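You operate a simulated robot arm through the tools that you are given. There is no shell and no other tool.

You run a simulated robot arm. Do the job below in one go: nothing can be reset, and whatever is moved stays where it is left.

JOB
Put things in order on the top of the furnace bench. At the end: the purple brush stands where the white paint pot stood; the white post cap from the top of the furnace bench stands on top of the black steel block; the green brush stands where the white post cap stood; the white paint pot stands where the green brush stood; whatever was shut is shut again. Leave all else as you found it, and nothing knocked over.

Only the result counts: the job must be done as asked and must still hold three seconds after the hand-in. Knocking over, shifting, dropping, spilling or breaking anything else fails it. Lids that push on must go on centred and level and be pressed home; caps that screw on are set level and turned clockwise until they are tight.

ROBOT AND FRAMES
A 7-joint arm with a two-finger parallel gripper, fixed in place. Base frame: the origin is at the foot of the arm, x ahead of it, y to its left, z up; the work surface is at about z = 850. Lengths are in mm, angles in degrees, forces in N, time in s.
With the tool pointing down near the work surface it reaches from about 100 to 640 mm from the base axis. Its first joint turns from -66.0 to 66.0 degrees. Payload 1.57 kg.
The tool frame sits at the grasp point between the pads (the TCP): z along the fingers, y along the line on which they close. The tips reach 30 mm beyond it. Largest opening 80 mm; finger width 17, thickness 12; the body of the gripper, 40 by 82 mm, starts 80 mm behind the TCP.
Orientation is that of the tool frame in the base frame, as [roll, pitch, yaw] about the fixed x, y, z axes, in that order (R = Rz(yaw) Ry(pitch) Rx(roll)). With the fingers straight down and closing along the base's y, the tool's x points along the base's -x, its y along +y and its z along -z.

CONTROLS
- The arm moves only by the tool play_rows. Its argument "steps" is a list that holds one entry, the list of rows, each a list of 7 numbers: the turn, a rotation vector about the tool's x, y, z in units of 4 degrees (1.0 is 4 degrees), then the shift along the tool's x, y, z in units of 30 mm (1.0 is 30 mm), then the closure, from 0 (fully open) to 1 (shut). In form: [[[wx, wy, wz, x, y, z, jaw], ...]]. A call has 1 to 20 rows; each row shifts and turns the commanded pose from where the row before left it, along the tool's axes as they then stand. A call with a number of a shift or a turn outside -1 to 1 is refused whole. Rows are played at 5 a second. More than 50 mm and 8.6 degrees between two rows, or a gripper value outside its range, and nothing of the call is played. A pose out of reach is approached as far as the arm can. The call stops where the force on the tool passes 40 N (or 10 N more than at its start, if that is more) or the arm is blocked; 0.2 s more then pass. Each finger travels about 72 mm/s and halts on what it meets, pressing with about 43 N; the grip force reading is that of the motor and also rises with nothing between the fingers. The clock runs only during rows and for 0.2 s after the last one: add rows that do not move to give the fingers time. The reply holds the time, the measured pose of the TCP, the force on the tool along the base axes, the opening and the grip force, in the units named above and with some noise, with the torque about the TCP (base axes, N m) and any sound that the robot's microphone picked up, and new pictures: "views" is both (left out), scene, wrist or none.
- Cameras (640 x 400 px; columns grow to the right, rows downward): "scene" is fixed at [69.3, 456, 1418.8]; the picture's right is [-0.56, -0.83, 0.00], its down [-0.62, 0.42, -0.66] and it looks along [0.54, -0.37, -0.75] (base axes); focal length 318 px, centre (320, 200). "wrist" rides on the gripper at [72, -7, -122] in the tool frame; the picture's right is [0.09, 1.00, 0.00], its down [-0.84, 0.08, -0.54] and it looks along [-0.54, 0.05, 0.84] (tool axes); focal length 238 px, centre (320, 200). There is no depth. A picture from a camera that has moved, and an enlarged one, comes with that camera's place and axes in the base frame and with its lens. The place of the scene camera against the robot may be out by one fixed shift of up to 18 mm in any direction.
- inspect(camera, box): a new picture of the part [left, top, right, bottom] of that camera's present view, enlarged. No time passes.
- finish_job(): hands the job in; it is judged then, once.

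Nothing tells you positions but the pictures and the camera data. Unless the task says otherwise, let go and move clear before handing in.

The tools are called after ">>>" as name(argument=value, ...) on one line, values as JSON. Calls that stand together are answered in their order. play_rows: Moves the arm, as the interface text tells. Its arguments: {"type":"object","properties":{"steps":{"type":"array"},"views":{"type":"string","enum":["both","scene","wrist","none"]}},"required":["steps"]} The other tools are called the same way: inspect (camera, box) takes an enlarged picture of a part of a camera's view; finish_job () hands the job in.

At the start:

```text
time_s: 0.0
tool_pos: [362.5, 77.4, 1080.3]
orientation: [-180.0, 0.0, 180.0]
wrist_force: [-1.1, -0.1, -0.4]
moment: [0.03, 0.0, 0.03]
grip_width: 80.0
grip_force: 0.0
```

scene: 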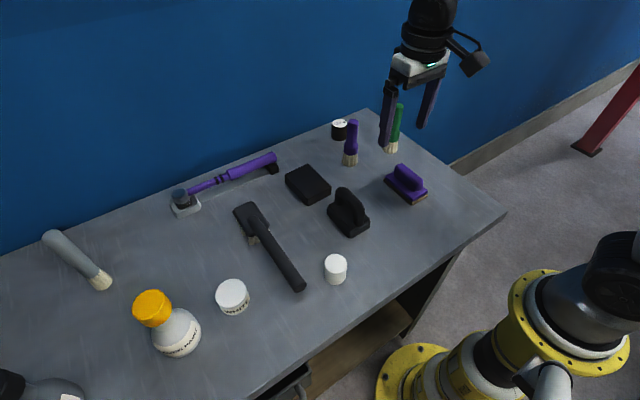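
wrist: 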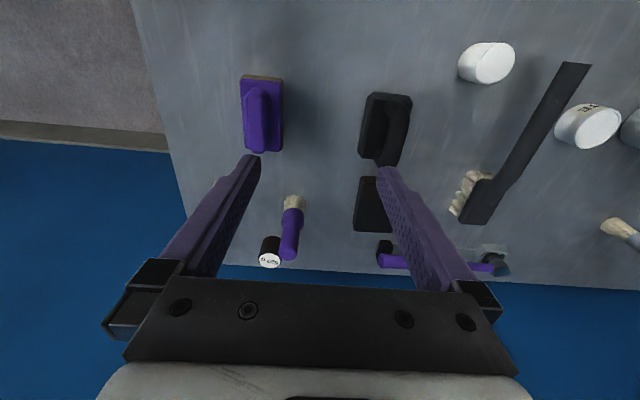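

I see a bench with brushes, pots, blocks and tools; I need closer looks to tell the white paint pot from the white post cap and the black steel block from the other black items. I'll enlarge both views first.

>>> inspect(camera="scene", box=[200, 230, 380, 340])

>>> inspect(camera="scene", box=[270, 100, 450, 240])

>>> inspect(camera="scene", box=[0, 180, 260, 400])

>>> inspect(camera="wrist", box=[340, 30, 640, 280])

>>> inspect(camera="wrist", box=[180, 50, 440, 290])

>>> inspect(camera="scene", box=[240, 300, 440, 400])

```text
3.56 times, centred on (290, 285) of scene
camera zoom: at [69.3, 456.0, 1418.8], right [-0.56, -0.83, 0.0], down [-0.62, 0.42, -0.66], along [0.54, -0.37, -0.75], focal length 1129 px, centre (427, -102)
```

zoom: 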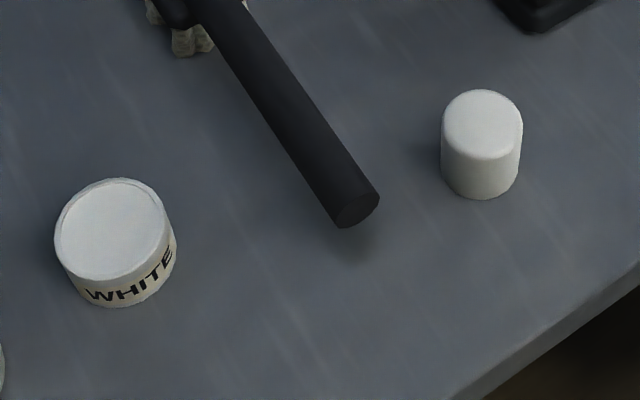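

```text
2.86 times, centred on (360, 170) of scene
camera zoom: at [69.3, 456.0, 1418.8], right [-0.56, -0.83, 0.0], down [-0.62, 0.42, -0.66], along [0.54, -0.37, -0.75], focal length 907 px, centre (206, 286)
```

zoom: 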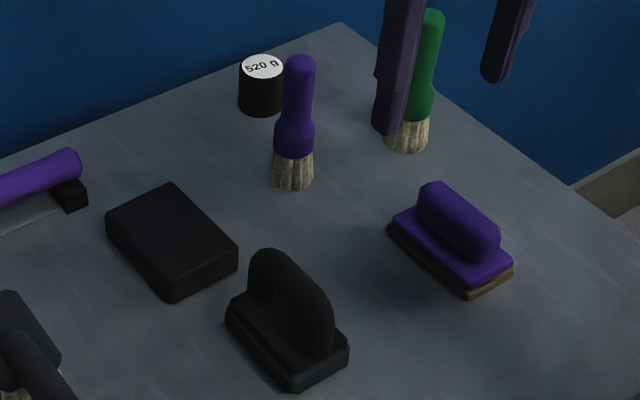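

```text
1.82 times, centred on (130, 290) of scene
camera zoom: at [69.3, 456.0, 1418.8], right [-0.56, -0.83, 0.0], down [-0.62, 0.42, -0.66], along [0.54, -0.37, -0.75], focal length 577 px, centre (666, 36)
```

zoom: 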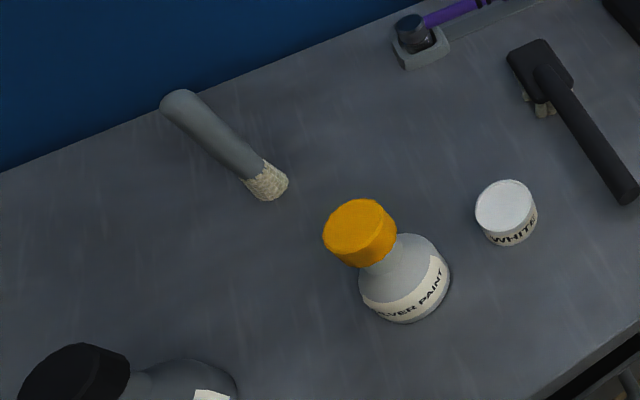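

```text
1.60 times, centred on (490, 155) of wrist
camera zoom: at [290.8, 71.5, 1202.2], right [-0.09, 1.0, 0.0], down [0.84, 0.08, 0.54], along [0.54, 0.05, -0.84], focal length 381 px, centre (48, 272)
```

zoom: 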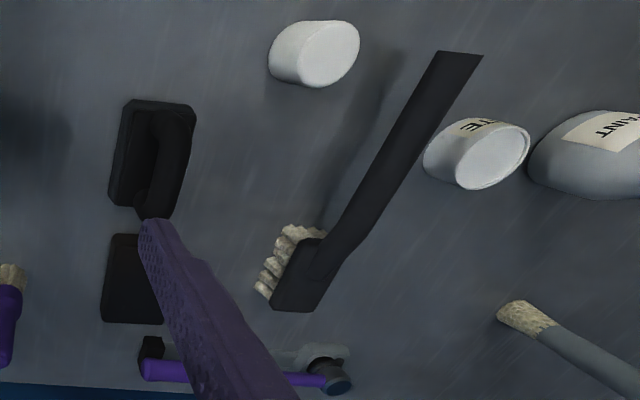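

```text
1.67 times, centred on (310, 170) of wrist
camera zoom: at [290.8, 71.5, 1202.2], right [-0.09, 1.0, 0.0], down [0.84, 0.08, 0.54], along [0.54, 0.05, -0.84], focal length 397 px, centre (337, 250)
```

zoom: 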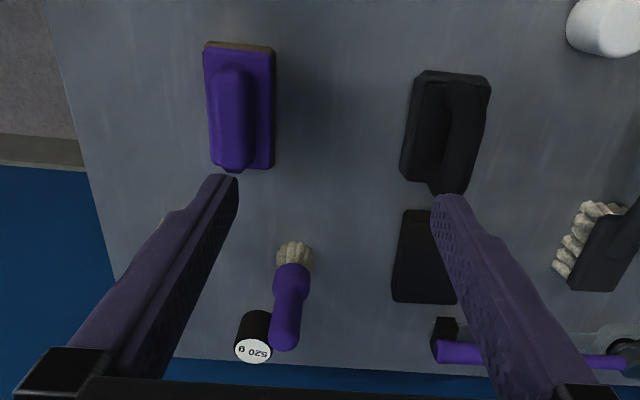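

```text
3.20 times, centred on (340, 350) of scene
camera zoom: at [69.3, 456.0, 1418.8], right [-0.56, -0.83, 0.0], down [-0.62, 0.42, -0.66], along [0.54, -0.37, -0.75], focal length 1016 px, centre (256, -280)
```

zoom: 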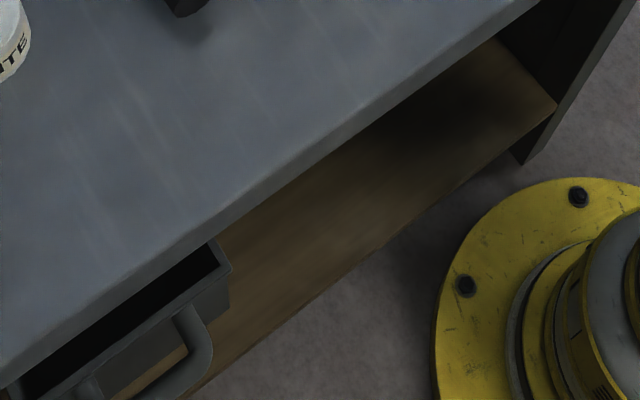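

The white pot is labelled WHITE (about x 350, y 450), the plain white cap sits near (291, 270), the upright purple brush near (520, 46), the green one near (505, -80), and the flat black block lies near the purple brush. I'll enlarge the purple and black handled items to be sure which one is a brush and which is the steel block.

>>> inspect(camera="scene", box=[370, 140, 450, 215])

>>> inspect(camera="scene", box=[270, 150, 380, 250])

>>> inspect(camera="scene", box=[160, 140, 320, 300])

>>> inspect(camera="wrist", box=[220, 60, 330, 170])

>>> inspect(camera="wrist", box=[330, 70, 440, 260])

>>> inspect(camera="scene", box=[370, 90, 430, 165])

```text
5.33 times, centred on (410, 178) of scene
camera zoom: at [69.3, 456.0, 1418.8], right [-0.56, -0.83, 0.0], down [-0.62, 0.42, -0.66], along [0.54, -0.37, -0.75], focal length 1693 px, centre (-160, 320)
```

zoom: 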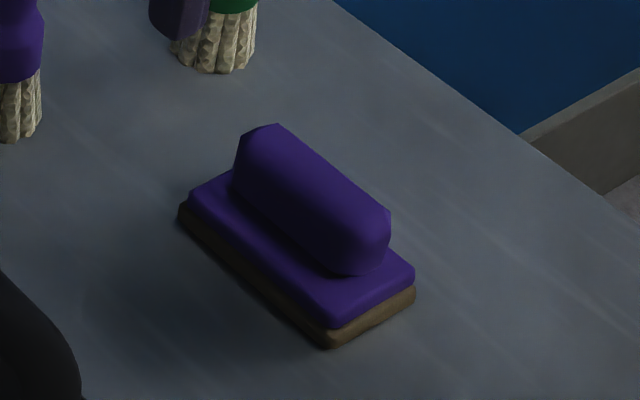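

```text
4.00 times, centred on (325, 200) of scene
camera zoom: at [69.3, 456.0, 1418.8], right [-0.56, -0.83, 0.0], down [-0.62, 0.42, -0.66], along [0.54, -0.37, -0.75], focal length 1270 px, centre (300, 200)
```

zoom: 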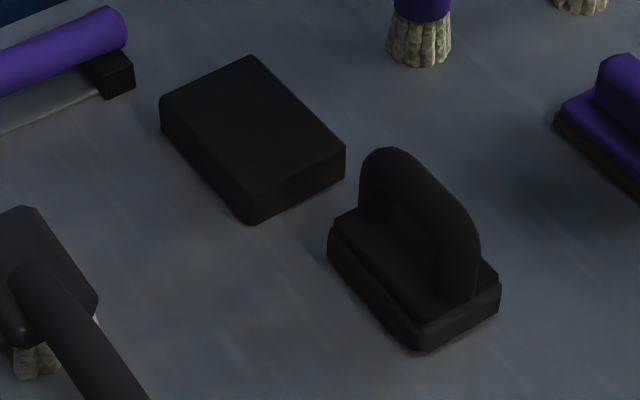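

```text
2.50 times, centred on (240, 220) of scene
camera zoom: at [69.3, 456.0, 1418.8], right [-0.56, -0.83, 0.0], down [-0.62, 0.42, -0.66], along [0.54, -0.37, -0.75], focal length 794 px, centre (520, 150)
```

zoom: 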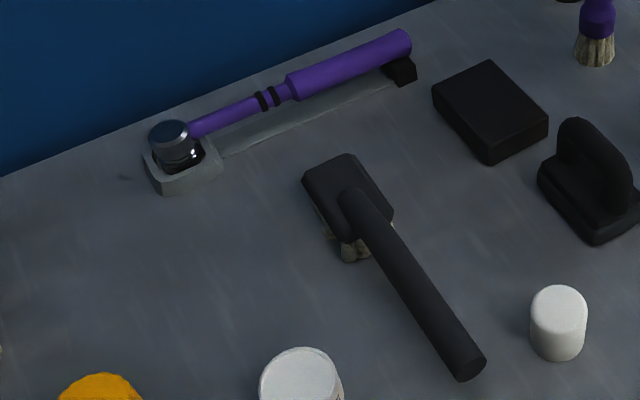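

```text
3.64 times, centred on (275, 115) of wrist
camera zoom: at [290.8, 71.5, 1202.2], right [-0.09, 1.0, 0.0], down [0.84, 0.08, 0.54], along [0.54, 0.05, -0.84], focal length 867 px, centre (484, 509)
```

zoom: 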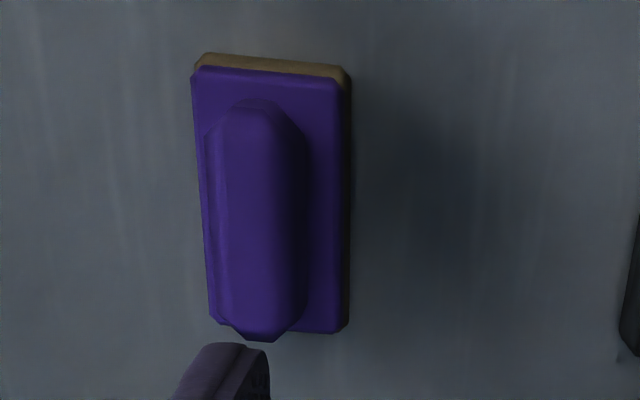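

```text
2.11 times, centred on (385, 165) of wrist
camera zoom: at [290.8, 71.5, 1202.2], right [-0.09, 1.0, 0.0], down [0.84, 0.08, 0.54], along [0.54, 0.05, -0.84], focal length 502 px, centre (183, 274)
```

zoom: 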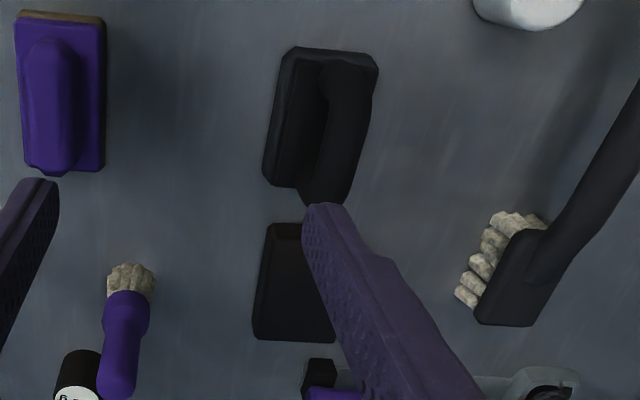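

```text
5.33 times, centred on (400, 128) of scene
camera zoom: at [69.3, 456.0, 1418.8], right [-0.56, -0.83, 0.0], down [-0.62, 0.42, -0.66], along [0.54, -0.37, -0.75], focal length 1693 px, centre (-107, 587)
```

zoom: 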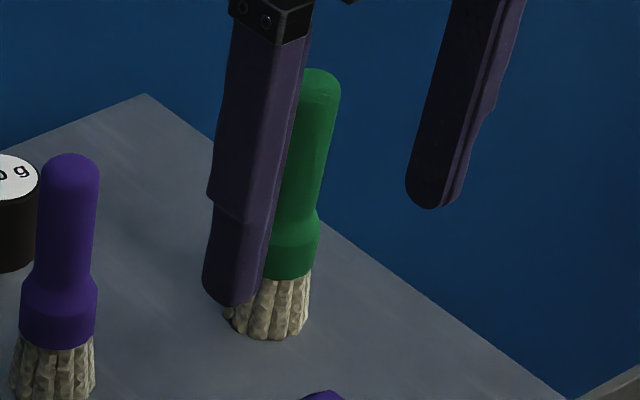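

The upright purple and green bristle brushes match in type, the grey brush also stands upright, and the plain flat black block (between the purple hammer and the black handled tool) is the steel block. First I move above the white cap near (291, 270) for an exact look.

>>> play_rows(steps=[[[0, 0, 0, 0.34, 0.9, 0, 0], [0, 0, 0, 0.34, 0.9, 0, 0], [0, 0, 0, 0.34, 0.9, 0, 0], [0, 0, 0, 0.34, 0.9, 0, 0], [0, 0, 0, 0.34, 0.9, 0, 0], [0, 0, 0, 0.34, 0.9, 0, 0], [0, 0, 0, 0.34, 0.9, 0, 0], [0, 0, 0, 0, 0, 0, 0]]])

```text
time_s: 1.8
tool_pos: [291.0, 266.8, 1081.6]
orientation: [-180.0, 0.1, 180.0]
wrist_force: [-0.5, -0.7, -0.3]
moment: [0.03, -0.02, -0.02]
grip_width: 80.1
grip_force: 0.0
camera wrist: at [219.7, 260.9, 1202.9], right [-0.09, 1.0, 0.0], down [0.84, 0.08, 0.54], along [0.54, 0.05, -0.84], focal length 238 px, centre (320, 200)
```

scene: 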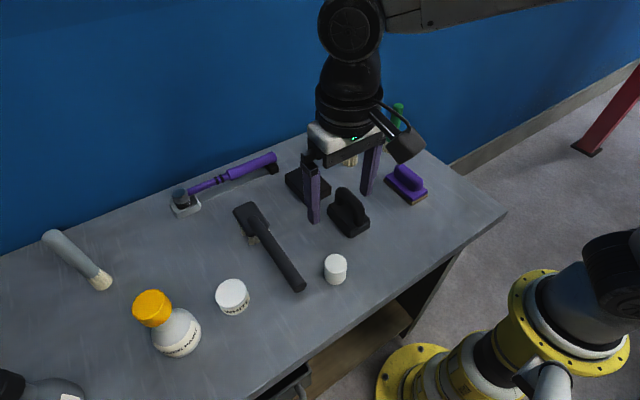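
wrist: 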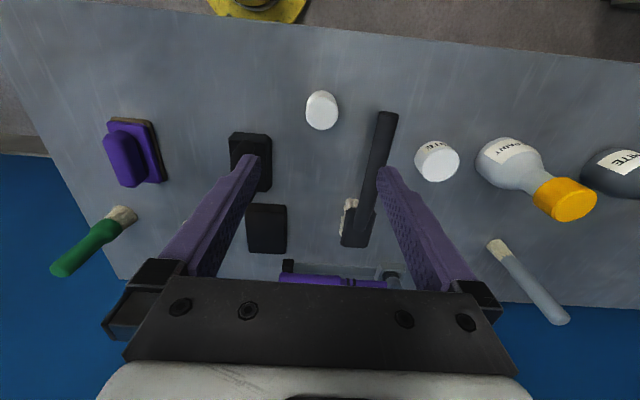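

The wrist view now shows the cap, pot, both black blocks and the brushes at once. I'll enlarge them to read their outlines exactly.

>>> inspect(camera="wrist", box=[280, 70, 376, 130])

>>> inspect(camera="wrist", box=[400, 120, 496, 200])

>>> inspect(camera="wrist", box=[200, 180, 320, 260])

>>> inspect(camera="wrist", box=[40, 190, 160, 290])

>>> inspect(camera="wrist", box=[210, 0, 630, 250])

```text
6.67 times, centred on (328, 100) of wrist
camera zoom: at [219.7, 260.9, 1202.9], right [-0.09, 1.0, 0.0], down [0.84, 0.08, 0.54], along [0.54, 0.05, -0.84], focal length 1589 px, centre (267, 867)
```

zoom: 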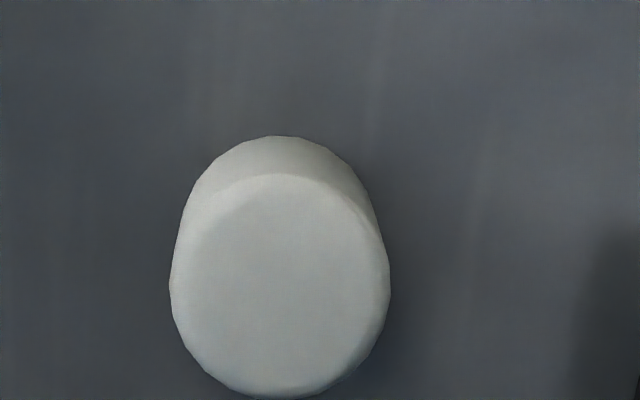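

```text
5.00 times, centred on (448, 160) of wrist
camera zoom: at [219.7, 260.9, 1202.9], right [-0.09, 1.0, 0.0], down [0.84, 0.08, 0.54], along [0.54, 0.05, -0.84], focal length 1192 px, centre (-320, 400)
```

zoom: 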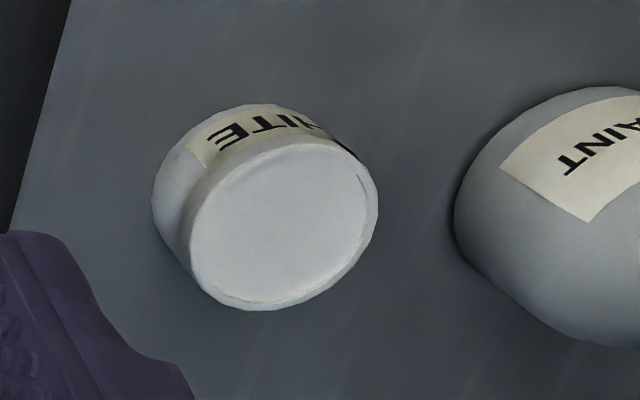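

```text
5.00 times, centred on (260, 220) of wrist
camera zoom: at [219.7, 260.9, 1202.9], right [-0.09, 1.0, 0.0], down [0.84, 0.08, 0.54], along [0.54, 0.05, -0.84], focal length 1192 px, centre (620, 100)
```

zoom: 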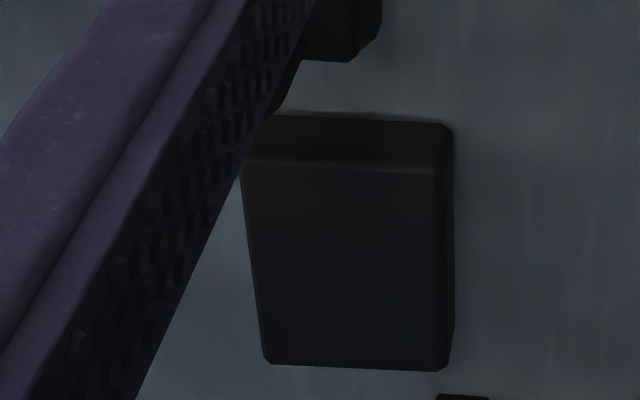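

```text
4.00 times, centred on (100, 240) of wrist
camera zoom: at [219.7, 260.9, 1202.9], right [-0.09, 1.0, 0.0], down [0.84, 0.08, 0.54], along [0.54, 0.05, -0.84], focal length 953 px, centre (1200, 40)
```

zoom: 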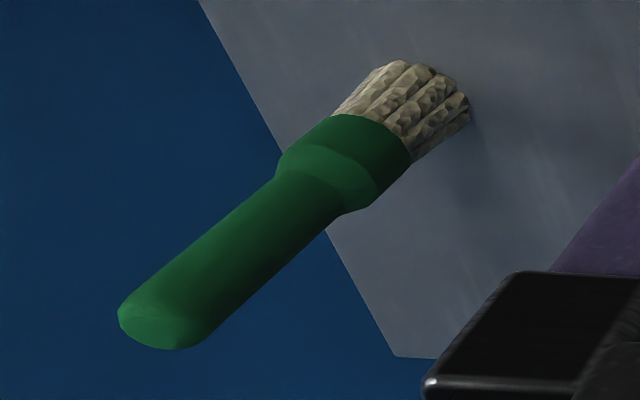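

```text
1.52 times, centred on (420, 125) of wrist
camera zoom: at [219.7, 260.9, 1202.9], right [-0.09, 1.0, 0.0], down [0.84, 0.08, 0.54], along [0.54, 0.05, -0.84], focal length 363 px, centre (168, 314)
```

zoom: 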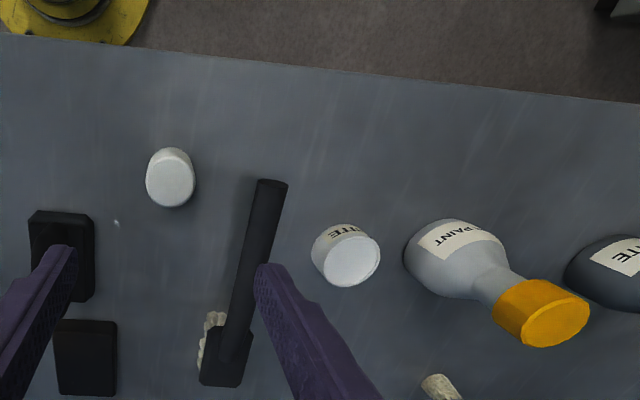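

The cap is at about (289.5, 269.5), roughly 41 mm across and 40 mm tall; the block spans x 461–553, y 157–224 with its top near z 879; the pot is near (347, 448). I lower straight over the cap and check the centring before going down to grip height.

>>> play_rows(steps=[[[0, 0, 0, 0.05, 0.09, 0.9, 0], [0, 0, 0, 0, 0, 0.9, 0], [0, 0, 0, 0, 0, 0.9, 0], [0, 0, 0, 0, 0, 0.5, 0], [0, 0, 0, 0, 0, 0, 0]]], views="both")

```text
time_s: 3.0
tool_pos: [290.9, 270.4, 985.2]
orientation: [-180.0, 0.0, 179.9]
wrist_force: [0.2, -0.5, 1.2]
moment: [0.0, 0.0, -0.03]
grip_width: 79.7
grip_force: 0.0
camera wrist: at [218.8, 262.8, 1106.6], right [-0.09, 1.0, 0.0], down [0.84, 0.08, 0.54], along [0.54, 0.05, -0.84], focal length 238 px, centre (320, 200)
```

scene: 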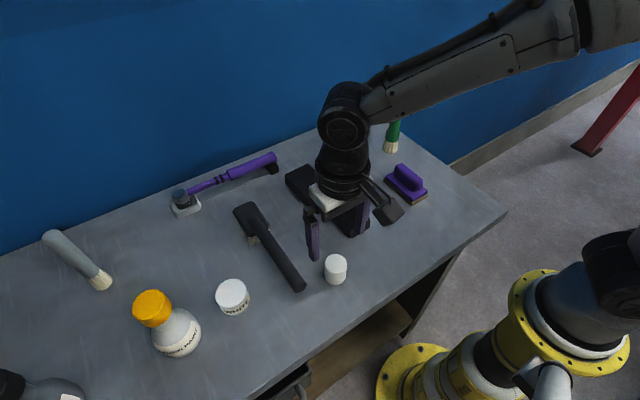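
wrist: 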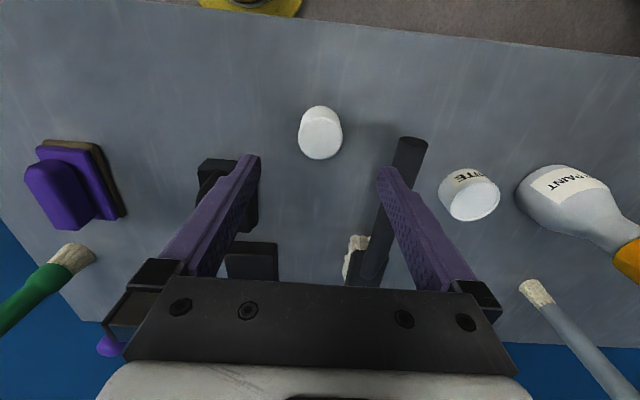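

The gripper is above the cap at z 985. I enlarge to check its centring between the fingers.

>>> inspect(camera="wrist", box=[272, 90, 368, 170])

>>> inspect(camera="wrist", box=[420, 150, 516, 230])

```text
5.00 times, centred on (320, 130) of wrist
camera zoom: at [218.8, 262.8, 1106.6], right [-0.09, 1.0, 0.0], down [0.84, 0.08, 0.54], along [0.54, 0.05, -0.84], focal length 1192 px, centre (320, 550)
```

zoom: 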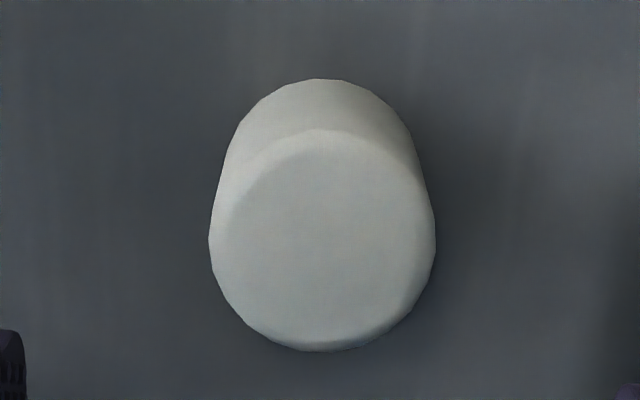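

```text
5.00 times, centred on (468, 190) of wrist
camera zoom: at [218.8, 262.8, 1106.6], right [-0.09, 1.0, 0.0], down [0.84, 0.08, 0.54], along [0.54, 0.05, -0.84], focal length 1192 px, centre (-420, 250)
```

zoom: 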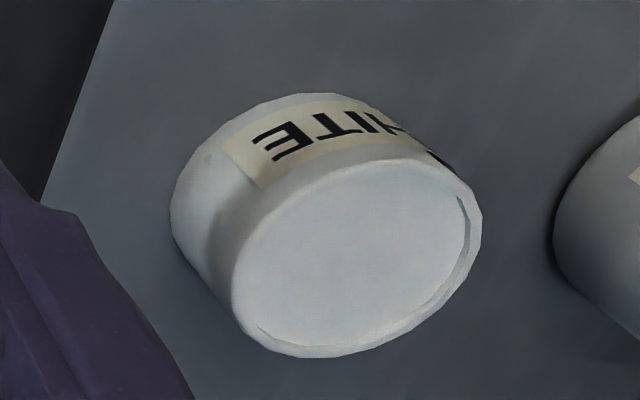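

The cap is centred under the tool (about 289, 269). I lower to tips just above the bench, close on it, and lift a little.

>>> play_rows(steps=[[[0, 0, 0, 0.02, 0, 0.9, 0], [0, 0, 0, 0, 0, 0.9, 0], [0, 0, 0, 0, 0, 0.9, 0], [0, 0, 0, 0, 0, 0.64, 0], [0, 0, 0, 0, 0, 0, 0], [0, 0, 0, 0, 0, 0, 0.3], [0, 0, 0, 0, 0, 0, 0.6], [0, 0, 0, 0, 0, 0, 0.8], [0, 0, 0, 0, 0, 0, 0.8], [0, 0, 0, 0, 0, 0, 0.8]]])

```text
time_s: 5.2
tool_pos: [288.9, 268.4, 884.1]
orientation: [-179.9, 0.0, 179.9]
wrist_force: [0.5, -0.6, 0.4]
moment: [0.01, 0.01, 0.01]
grip_width: 39.9
grip_force: 43.3
camera wrist: at [217.5, 262.1, 1006.8], right [-0.09, 1.0, 0.0], down [0.84, 0.08, 0.54], along [0.54, 0.05, -0.84], focal length 238 px, centre (320, 200)
```

scene: 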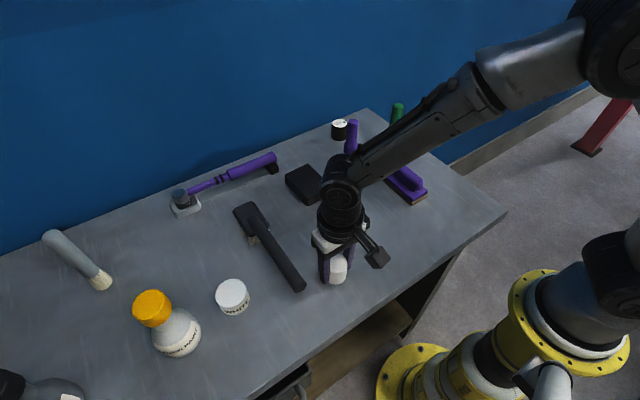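
wrist: 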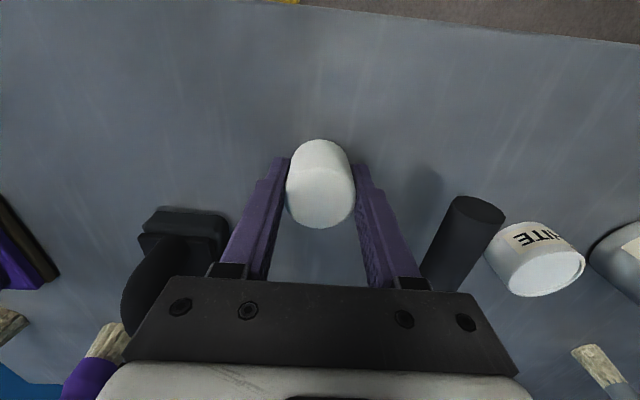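

The cap is gripped (about 40 mm). I check how it sits between the pads before lifting.

>>> inspect(camera="wrist", box=[256, 130, 384, 240])

>>> inspect(camera="wrist", box=[470, 210, 598, 310])

>>> inspect(camera="scene", box=[290, 210, 390, 300])

```text
3.64 times, centred on (320, 185) of wrist
camera zoom: at [217.5, 262.1, 1006.8], right [-0.09, 1.0, 0.0], down [0.84, 0.08, 0.54], along [0.54, 0.05, -0.84], focal length 867 px, centre (320, 254)
```

zoom: 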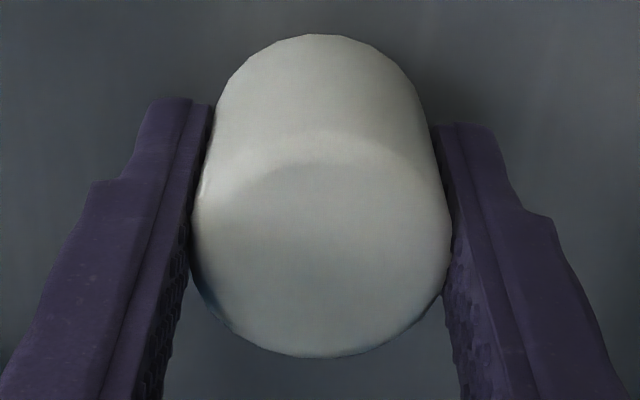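

```text
4.00 times, centred on (534, 260) of wrist
camera zoom: at [217.5, 262.1, 1006.8], right [-0.09, 1.0, 0.0], down [0.84, 0.08, 0.54], along [0.54, 0.05, -0.84], focal length 953 px, centre (-536, -40)
```

zoom: 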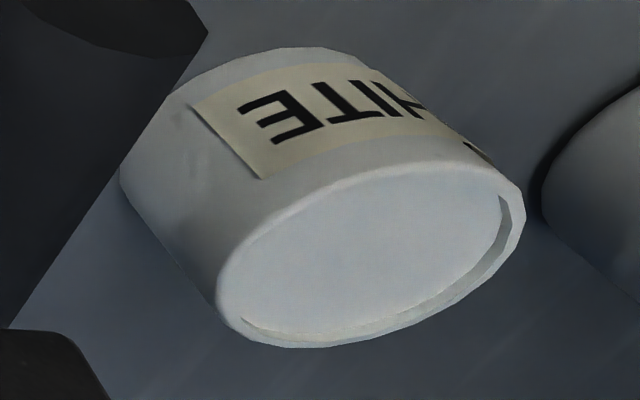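

```text
4.44 times, centred on (340, 255) of scene
camera zoom: at [69.3, 456.0, 1418.8], right [-0.56, -0.83, 0.0], down [-0.62, 0.42, -0.66], along [0.54, -0.37, -0.75], focal length 1411 px, centre (231, -44)
```

zoom: 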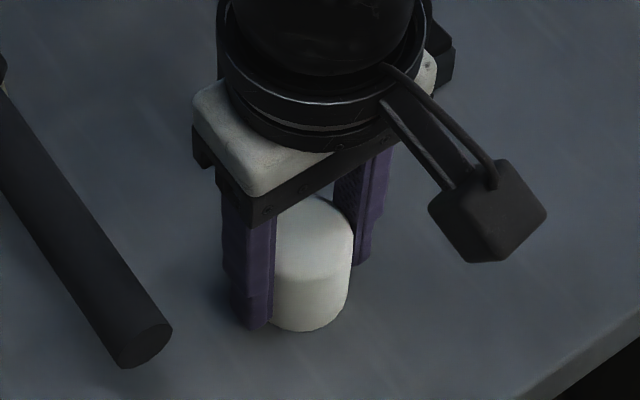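

The cap is held squarely at (289, 269), which I note as the spot for the green brush. I lift it to z 1000 and carry it above the black block near (507, 191).

>>> play_rows(steps=[[[0, 0, 0, 0, 0, -0.3, 0.8], [0, 0, 0, 0, 0, -0.8, 0.8], [0, 0, 0, 0, 0, -0.95, 0.8], [0, 0, 0, 0, 0, -0.95, 0.8], [0, 0, 0, 0, 0, -0.86, 0.8], [0, 0, 0, -0.5, -0.18, 0, 0.8], [0, 0, 0, -0.9, -0.32, 0, 0.8], [0, 0, 0, -0.9, -0.32, 0, 0.8], [0, 0, 0, -0.9, -0.32, 0, 0.8], [0, 0, 0, -0.9, -0.32, 0, 0.8], [0, 0, 0, -0.9, -0.32, 0, 0.8], [0, 0, 0, -0.9, -0.32, 0, 0.8], [0, 0, 0, -0.9, -0.32, 0, 0.8], [0, 0, 0, -0.467, -0.18, 0, 0.8], [0, 0, 0, 0, 0, 0, 0.8]]])

```text
time_s: 8.4
tool_pos: [506.6, 191.5, 999.5]
orientation: [179.9, 0.1, -179.9]
wrist_force: [-0.6, 0.2, -0.1]
moment: [0.01, 0.03, -0.01]
grip_width: 39.7
grip_force: 42.9
camera wrist: at [434.4, 185.3, 1120.8], right [-0.09, 1.0, 0.0], down [0.84, 0.08, 0.54], along [0.54, 0.05, -0.84], focal length 238 px, centre (320, 200)
```

scene: 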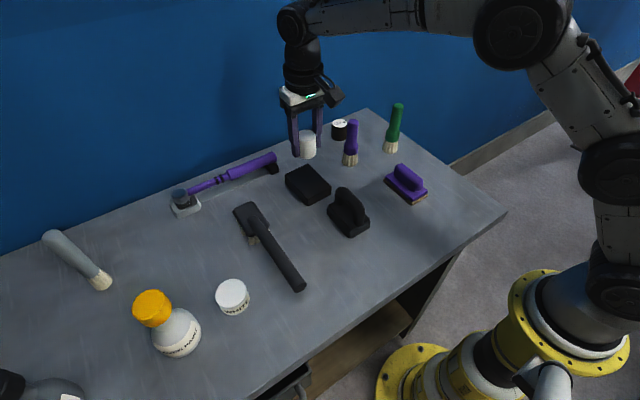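
wrist: 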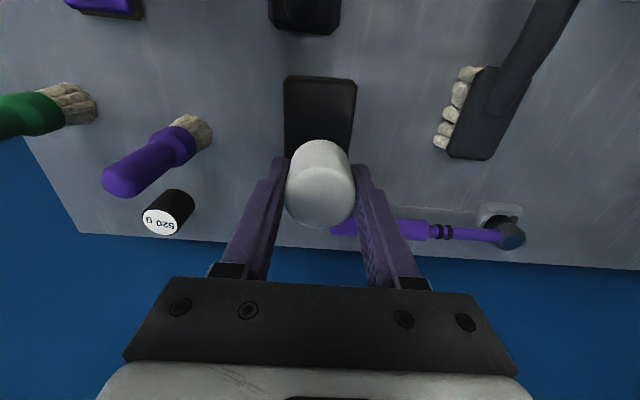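

The cap is above the block. I check the block's visible edges once more.

>>> inspect(camera="wrist", box=[256, 60, 384, 170])

>>> inspect(camera="wrist", box=[30, 60, 230, 250])

>>> inspect(camera="scene", box=[270, 90, 420, 220])

```text
3.64 times, centred on (320, 115) of wrist
camera zoom: at [434.4, 185.3, 1120.8], right [-0.09, 1.0, 0.0], down [0.84, 0.08, 0.54], along [0.54, 0.05, -0.84], focal length 867 px, centre (320, 509)
```

zoom: 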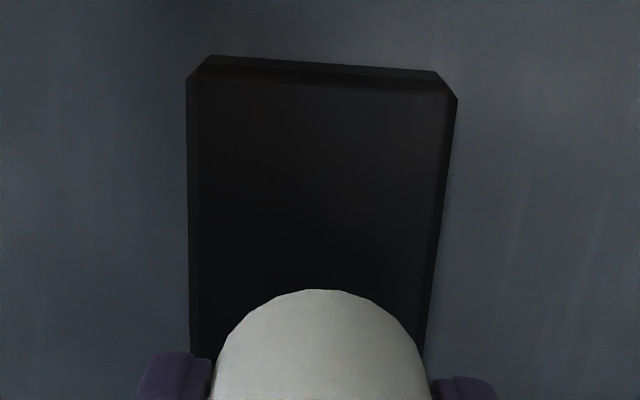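

```text
2.11 times, centred on (130, 155) of wrist
camera zoom: at [434.4, 185.3, 1120.8], right [-0.09, 1.0, 0.0], down [0.84, 0.08, 0.54], along [0.54, 0.05, -0.84], focal length 502 px, centre (720, 295)
```

zoom: 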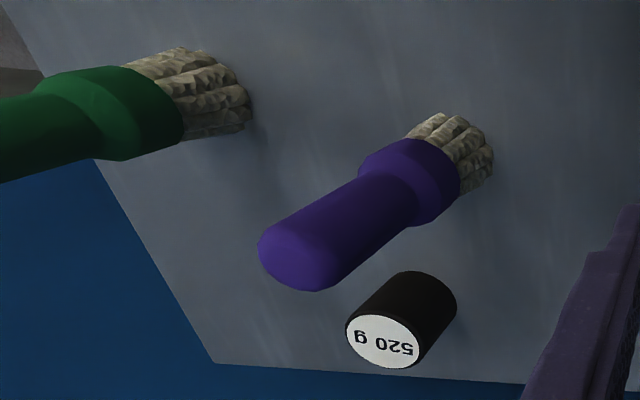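

```text
3.08 times, centred on (345, 155) of scene
camera zoom: at [69.3, 456.0, 1418.8], right [-0.56, -0.83, 0.0], down [-0.62, 0.42, -0.66], along [0.54, -0.37, -0.75], focal length 977 px, centre (243, 338)
```

zoom: 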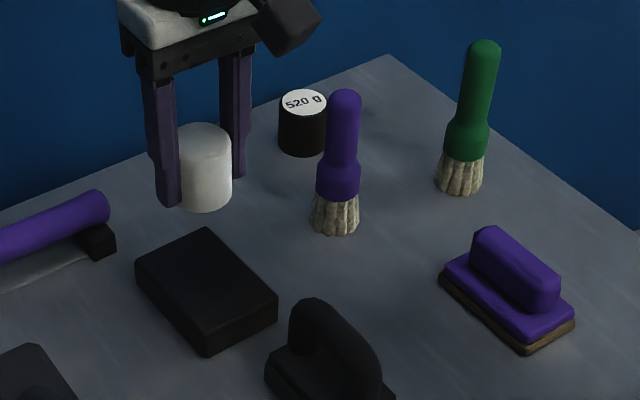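

The block edges agree (centre about 507, 189). I lower the cap most of the way, stopping a few millimetres short.

>>> play_rows(steps=[[[0, 0, 0, 0, -0.04, 0.8, 0.8], [0, 0, 0, 0, 0, 0.8, 0.8], [0, 0, 0, 0, 0, 0.6, 0.8], [0, 0, 0, 0, 0, 0.4, 0.8], [0, 0, 0, 0, 0, 0, 0.8]]])

```text
time_s: 9.6
tool_pos: [504.5, 189.7, 919.8]
orientation: [180.0, 0.0, -179.9]
wrist_force: [-0.7, -0.2, -0.2]
moment: [-0.02, -0.02, 0.01]
grip_width: 39.9
grip_force: 42.7
camera wrist: at [434.0, 183.9, 1042.9], right [-0.09, 1.0, 0.0], down [0.84, 0.08, 0.54], along [0.54, 0.05, -0.84], focal length 238 px, centre (320, 200)
```

scene: 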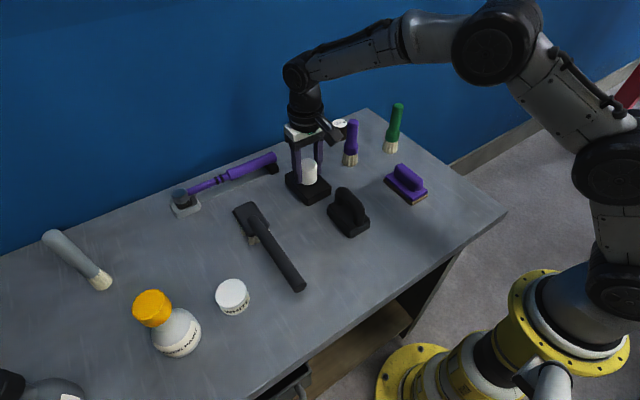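
wrist: 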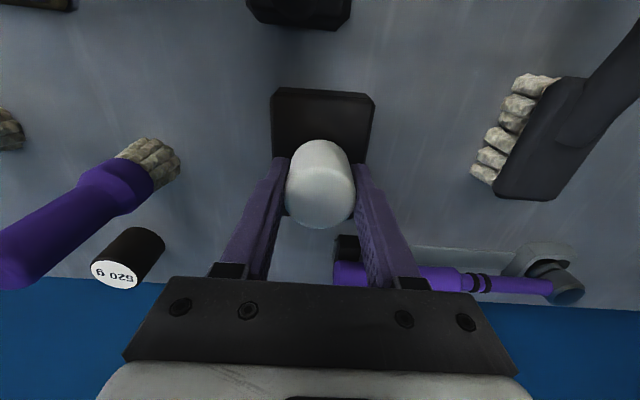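

The cap hangs a few millimetres above the block. I creep down in small steps, watching the force.

>>> play_rows(steps=[[[0, 0, 0, 0, 0, 0.07, 0.8], [0, 0, 0, 0, 0, 0.06, 0.8], [0, 0, 0, 0, 0, 0.06, 0.8], [0, 0, 0, 0, 0, 0, 0.8]]], views="none")

>>> inspect(camera="scene", box=[270, 130, 350, 210])

```text
time_s: 10.6
tool_pos: [506.5, 191.4, 915.0]
orientation: [-180.0, 0.0, -180.0]
wrist_force: [0.6, 0.7, 0.3]
moment: [0.01, 0.0, 0.03]
grip_width: 39.7
grip_force: 42.6
```

```text
5.00 times, centred on (310, 170) of scene
camera zoom: at [69.3, 456.0, 1418.8], right [-0.56, -0.83, 0.0], down [-0.62, 0.42, -0.66], along [0.54, -0.37, -0.75], focal length 1587 px, centre (370, 350)
```

zoom: 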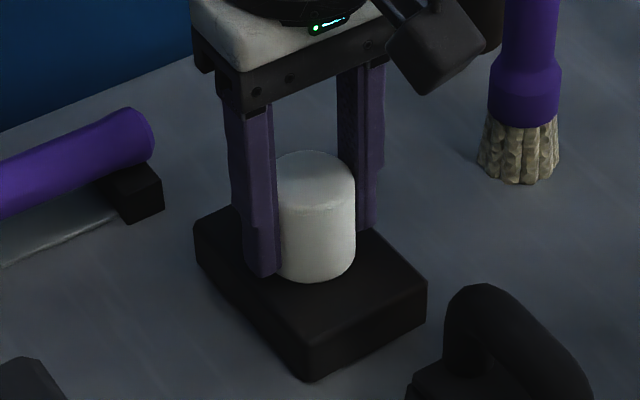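

Still no contact force at TCP z about 916. I keep creeping down.

>>> play_rows(steps=[[[0, 0, 0, 0, 0, 0.04, 0.8], [0, 0, 0, 0, 0, 0.03, 0.8], [0, 0, 0, 0, 0, 0, 0.8]]], views="none")

```text
time_s: 11.4
tool_pos: [506.5, 191.0, 915.0]
orientation: [179.9, 0.0, 180.0]
wrist_force: [-1.7, -1.5, 8.4]
moment: [-0.06, 0.05, -0.01]
grip_width: 39.8
grip_force: 43.2
```

The cap is touching the block (about 8 N). I open the fingers part way and check that it stays upright.

>>> play_rows(steps=[[[0, 0, 0, 0, 0, -0.02, 0.8], [0, 0, 0, 0, 0, 0, 0.47], [0, 0, 0, 0, 0, 0, 0.4], [0, 0, 0, 0, 0, 0, 0.25], [0, 0, 0, 0, 0, 0, 0.25]]])

```text
time_s: 12.6
tool_pos: [507.6, 191.5, 914.2]
orientation: [180.0, 0.0, -179.9]
wrist_force: [0.3, 0.3, 0.5]
moment: [0.01, -0.01, 0.01]
grip_width: 60.1
grip_force: 0.1
camera wrist: at [435.0, 184.0, 1036.5], right [-0.09, 1.0, 0.0], down [0.84, 0.08, 0.54], along [0.54, 0.05, -0.84], focal length 238 px, centre (320, 200)
```

scene: 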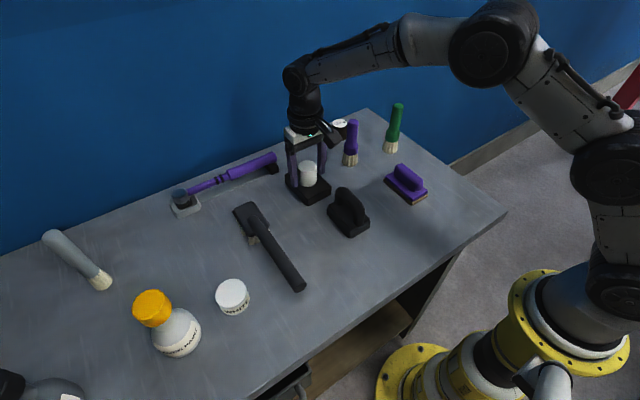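
wrist: 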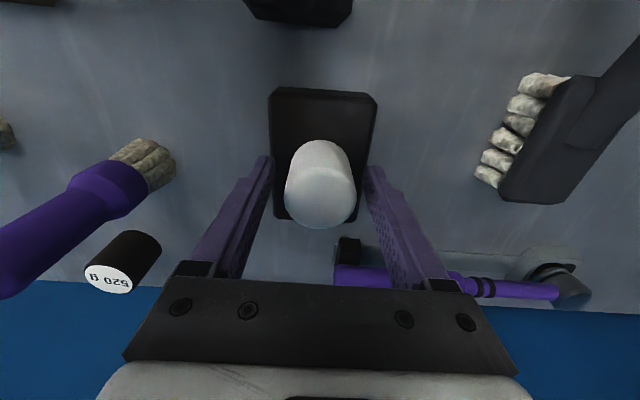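

The cap stands on the block. I rise to z 1085 and move over toward the green brush for a look.

>>> play_rows(steps=[[[0, 0, 0, 0, 0, -0.3, 0.25], [0, 0, 0, 0, 0, -0.9, 0.25], [0, 0, 0, 0, 0, -0.9, 0.1], [0, 0, 0, 0, 0, -0.9, 0], [0, 0, 0, 0, 0, -0.9, 0], [0, 0, 0, 0, 0, -0.9, 0], [0, 0, 0, 0, 0, -0.867, 0], [0, 0, 0, 0, -0.9, 0, 0], [0, 0, 0, 0, -0.9, 0, 0], [0, 0, 0, 0, -0.9, 0, 0], [0, 0, 0, 0, -0.9, 0, 0], [0, 0, 0, 0, -0.9, 0, 0], [0, 0, 0, 0, -0.9, 0, 0], [0, 0, 0, 0, -0.9, 0, 0], [0, 0, 0, 0, -0.9, 0, 0], [0, 0, 0, 0, -0.9, 0, 0], [0, 0, 0, 0, -0.563, 0, 0], [0, 0, 0, 0, 0, 0, 0]]])

```text
time_s: 16.4
tool_pos: [506.8, -71.2, 1082.5]
orientation: [-180.0, 0.0, -179.9]
wrist_force: [0.1, -0.4, 0.1]
moment: [-0.01, 0.03, 0.01]
grip_width: 80.0
grip_force: 0.1
camera wrist: at [435.0, -77.2, 1205.0], right [-0.09, 1.0, 0.0], down [0.84, 0.08, 0.54], along [0.54, 0.05, -0.84], focal length 238 px, centre (320, 200)
```

scene: 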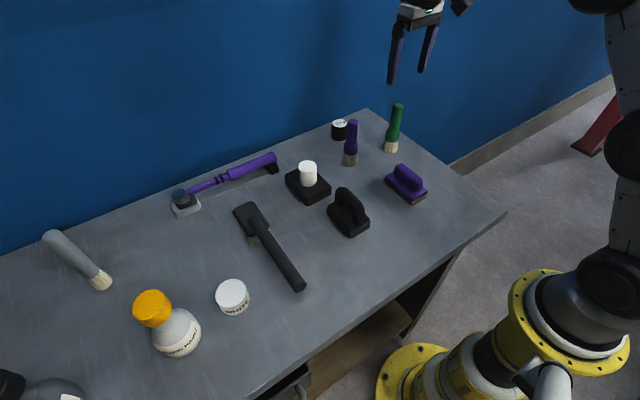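
wrist: 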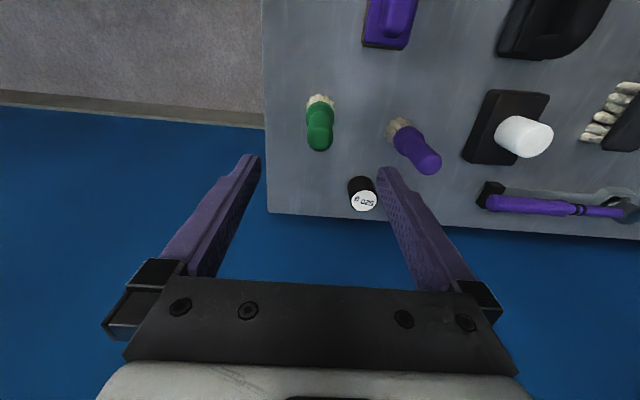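

The green and purple brushes are both visible from above now. I enlarge them to fix their bases.

>>> inspect(camera="wrist", box=[280, 80, 376, 160])

>>> inspect(camera="wrist", box=[360, 100, 456, 180])

>>> inspect(camera="scene", box=[360, 90, 430, 160])

>>> inspect(camera="wrist", box=[250, 0, 640, 240])

>>> inspect(camera="scene", box=[270, 140, 350, 220])

```text
5.00 times, centred on (328, 120) of wrist
camera zoom: at [435.0, -77.2, 1205.0], right [-0.09, 1.0, 0.0], down [0.84, 0.08, 0.54], along [0.54, 0.05, -0.84], focal length 1192 px, centre (280, 600)
```

zoom: 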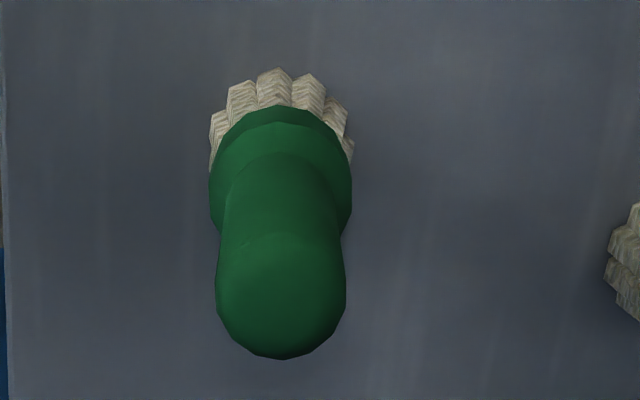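

```text
5.00 times, centred on (408, 140) of wrist
camera zoom: at [435.0, -77.2, 1205.0], right [-0.09, 1.0, 0.0], down [0.84, 0.08, 0.54], along [0.54, 0.05, -0.84], focal length 1192 px, centre (-120, 500)
```

zoom: 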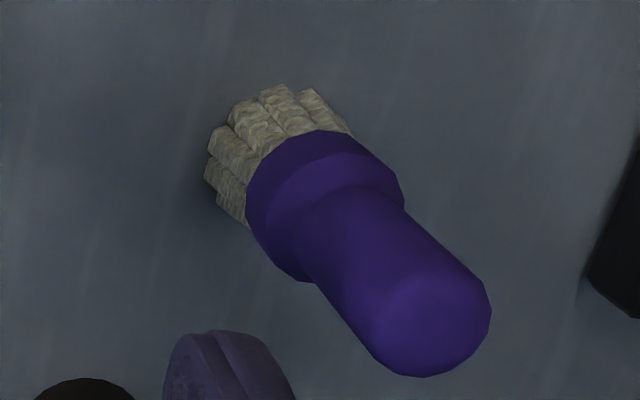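

```text
5.71 times, centred on (395, 125) of scene
camera zoom: at [69.3, 456.0, 1418.9], right [-0.56, -0.83, 0.0], down [-0.62, 0.42, -0.66], along [0.54, -0.37, -0.75], focal length 1814 px, centre (-109, 629)
```

zoom: 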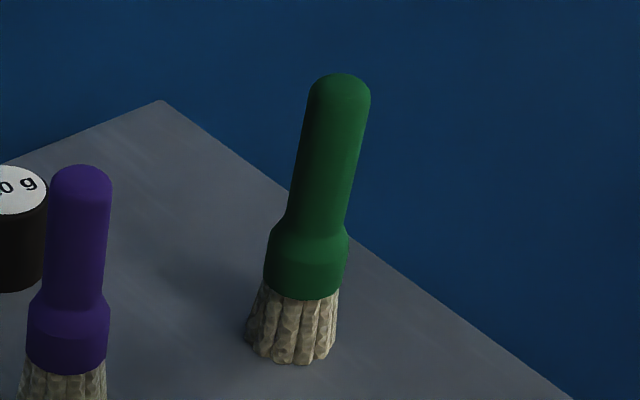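

```text
1.64 times, centred on (445, 120) of wrist
camera zoom: at [435.0, -77.2, 1205.0], right [-0.09, 1.0, 0.0], down [0.84, 0.08, 0.54], along [0.54, 0.05, -0.84], focal length 391 px, centre (115, 331)
```

zoom: 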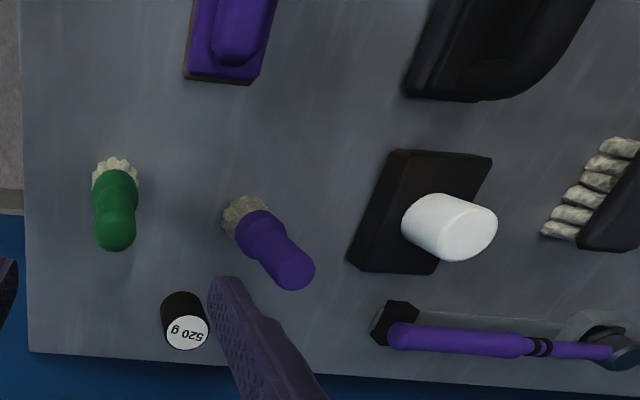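

```text
5.00 times, centred on (310, 180) of scene
camera zoom: at [69.3, 456.0, 1418.9], right [-0.56, -0.83, 0.0], down [-0.62, 0.42, -0.66], along [0.54, -0.37, -0.75], focal length 1587 px, centre (370, 300)
```

zoom: 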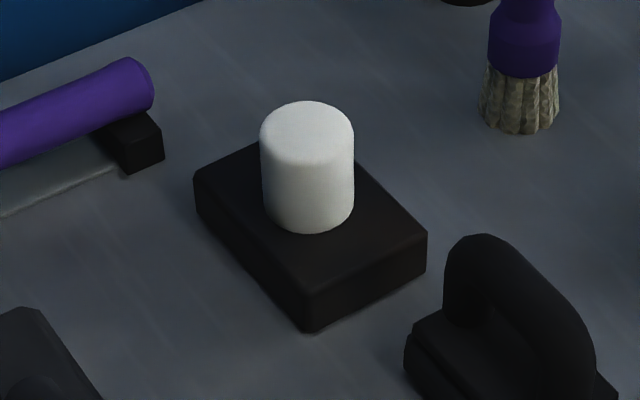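

The cap stands well on the block. The green brush axis is about (509, -70), top near z 985, base about 40 mm wide; the purple brush is near (523, 43). I lower over the green brush with open fingers to z 955 and check before closing.

>>> play_rows(steps=[[[0, 0, 0, -0.067, 0, 0.8, 0], [0, 0, 0, 0, 0, 0.8, 0], [0, 0, 0, 0, 0, 0.8, 0], [0, 0, 0, 0, 0, 0.8, 0], [0, 0, 0, 0, 0, 0.7, 0], [0, 0, 0, 0, 0, 0.42, 0], [0, 0, 0, 0, 0, 0, 0]]])

```text
time_s: 18.0
tool_pos: [509.5, -70.0, 952.8]
orientation: [180.0, 0.0, -179.9]
wrist_force: [-0.4, -0.4, 0.5]
moment: [-0.02, 0.01, 0.01]
grip_width: 79.9
grip_force: 0.0
camera wrist: at [437.2, -76.7, 1075.4], right [-0.09, 1.0, 0.0], down [0.84, 0.08, 0.54], along [0.54, 0.05, -0.84], focal length 238 px, centre (320, 200)
```

scene: 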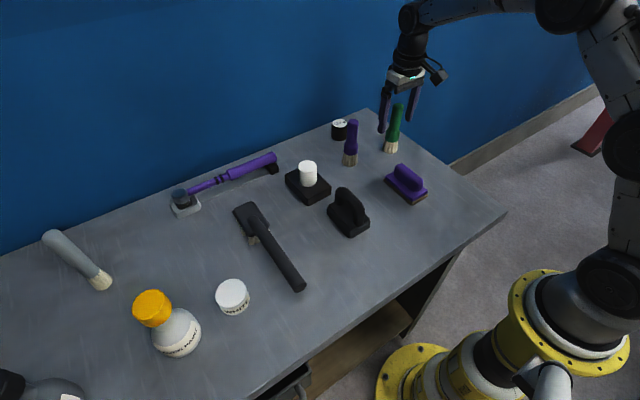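
wrist: 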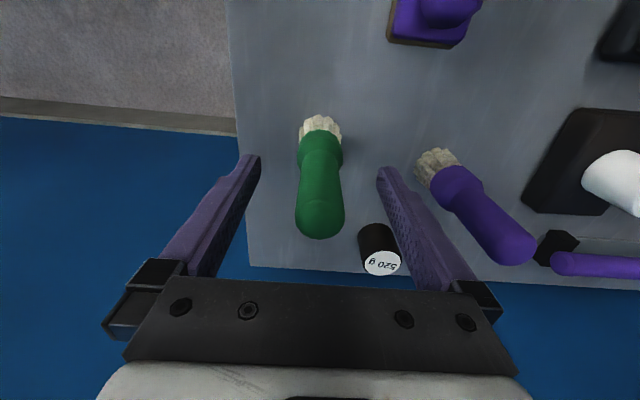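

The green brush is centred between the open fingers. I close on the handle.

>>> play_rows(steps=[[[0, 0, 0, 0, 0, 0, 0.3], [0, 0, 0, 0, 0, 0, 0.5], [0, 0, 0, 0, 0, 0, 0.62], [0, 0, 0, 0, 0, 0, 0.72], [0, 0, 0, 0, 0, 0, 0.9], [0, 0, 0, 0, 0, 0, 0.9]]])

>>> inspect(camera="wrist", box=[240, 90, 400, 250])

>>> inspect(camera="scene", box=[350, 80, 430, 160])

```text
time_s: 19.4
tool_pos: [509.3, -70.7, 952.2]
orientation: [180.0, 0.0, -180.0]
wrist_force: [0.2, -0.5, 0.5]
moment: [-0.02, 0.03, -0.01]
grip_width: 25.1
grip_force: 36.4
camera wrist: at [437.2, -76.8, 1075.7], right [-0.09, 1.0, 0.0], down [0.84, 0.08, 0.54], along [0.54, 0.05, -0.84], focal length 238 px, centre (320, 200)
```

scene: 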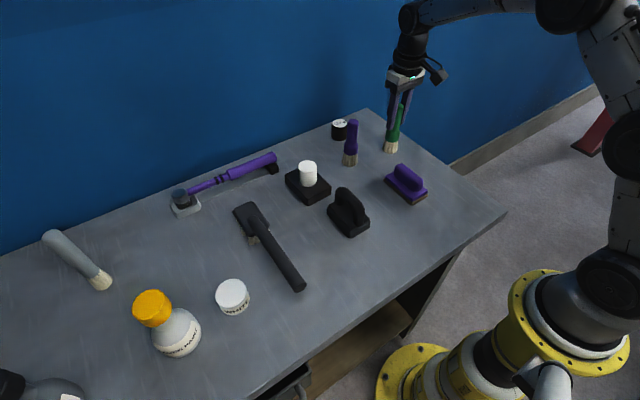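
wrist: 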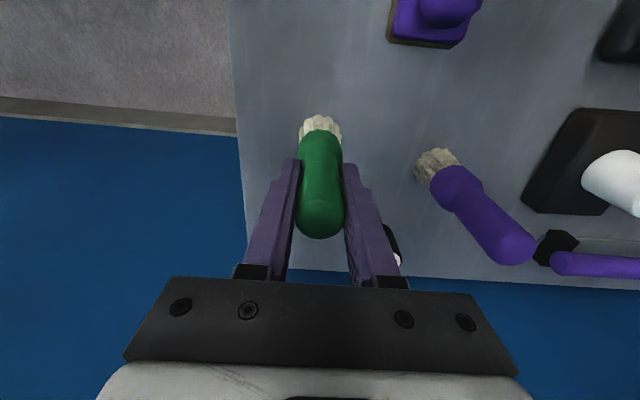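

```text
2.50 times, centred on (320, 170) of wrist
camera zoom: at [437.2, -76.8, 1075.7], right [-0.09, 1.0, 0.0], down [0.84, 0.08, 0.54], along [0.54, 0.05, -0.84], focal length 596 px, centre (320, 275)
```

zoom: 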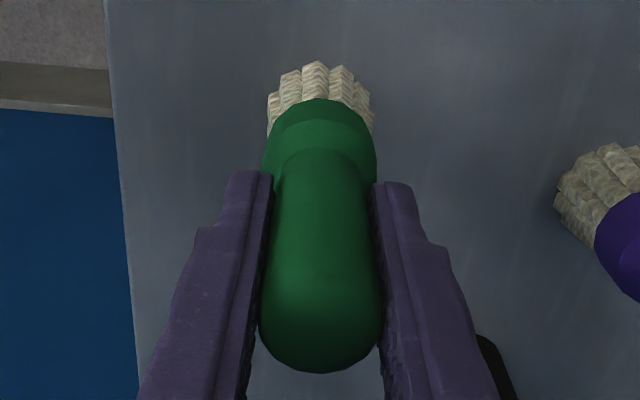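

```text
5.00 times, centred on (390, 120) of scene
camera zoom: at [69.3, 456.0, 1418.8], right [-0.56, -0.83, 0.0], down [-0.62, 0.42, -0.66], along [0.54, -0.37, -0.75], focal length 1587 px, centre (-30, 600)
```

zoom: 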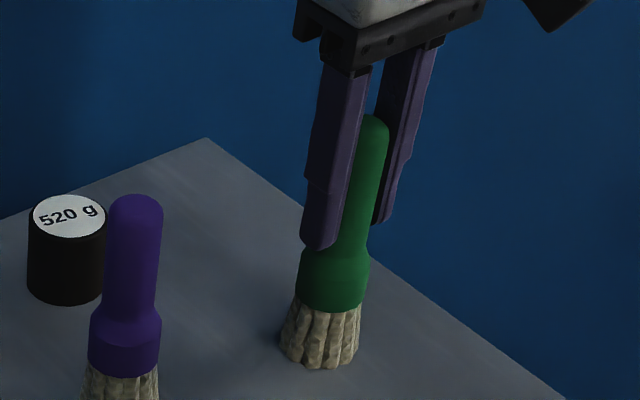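

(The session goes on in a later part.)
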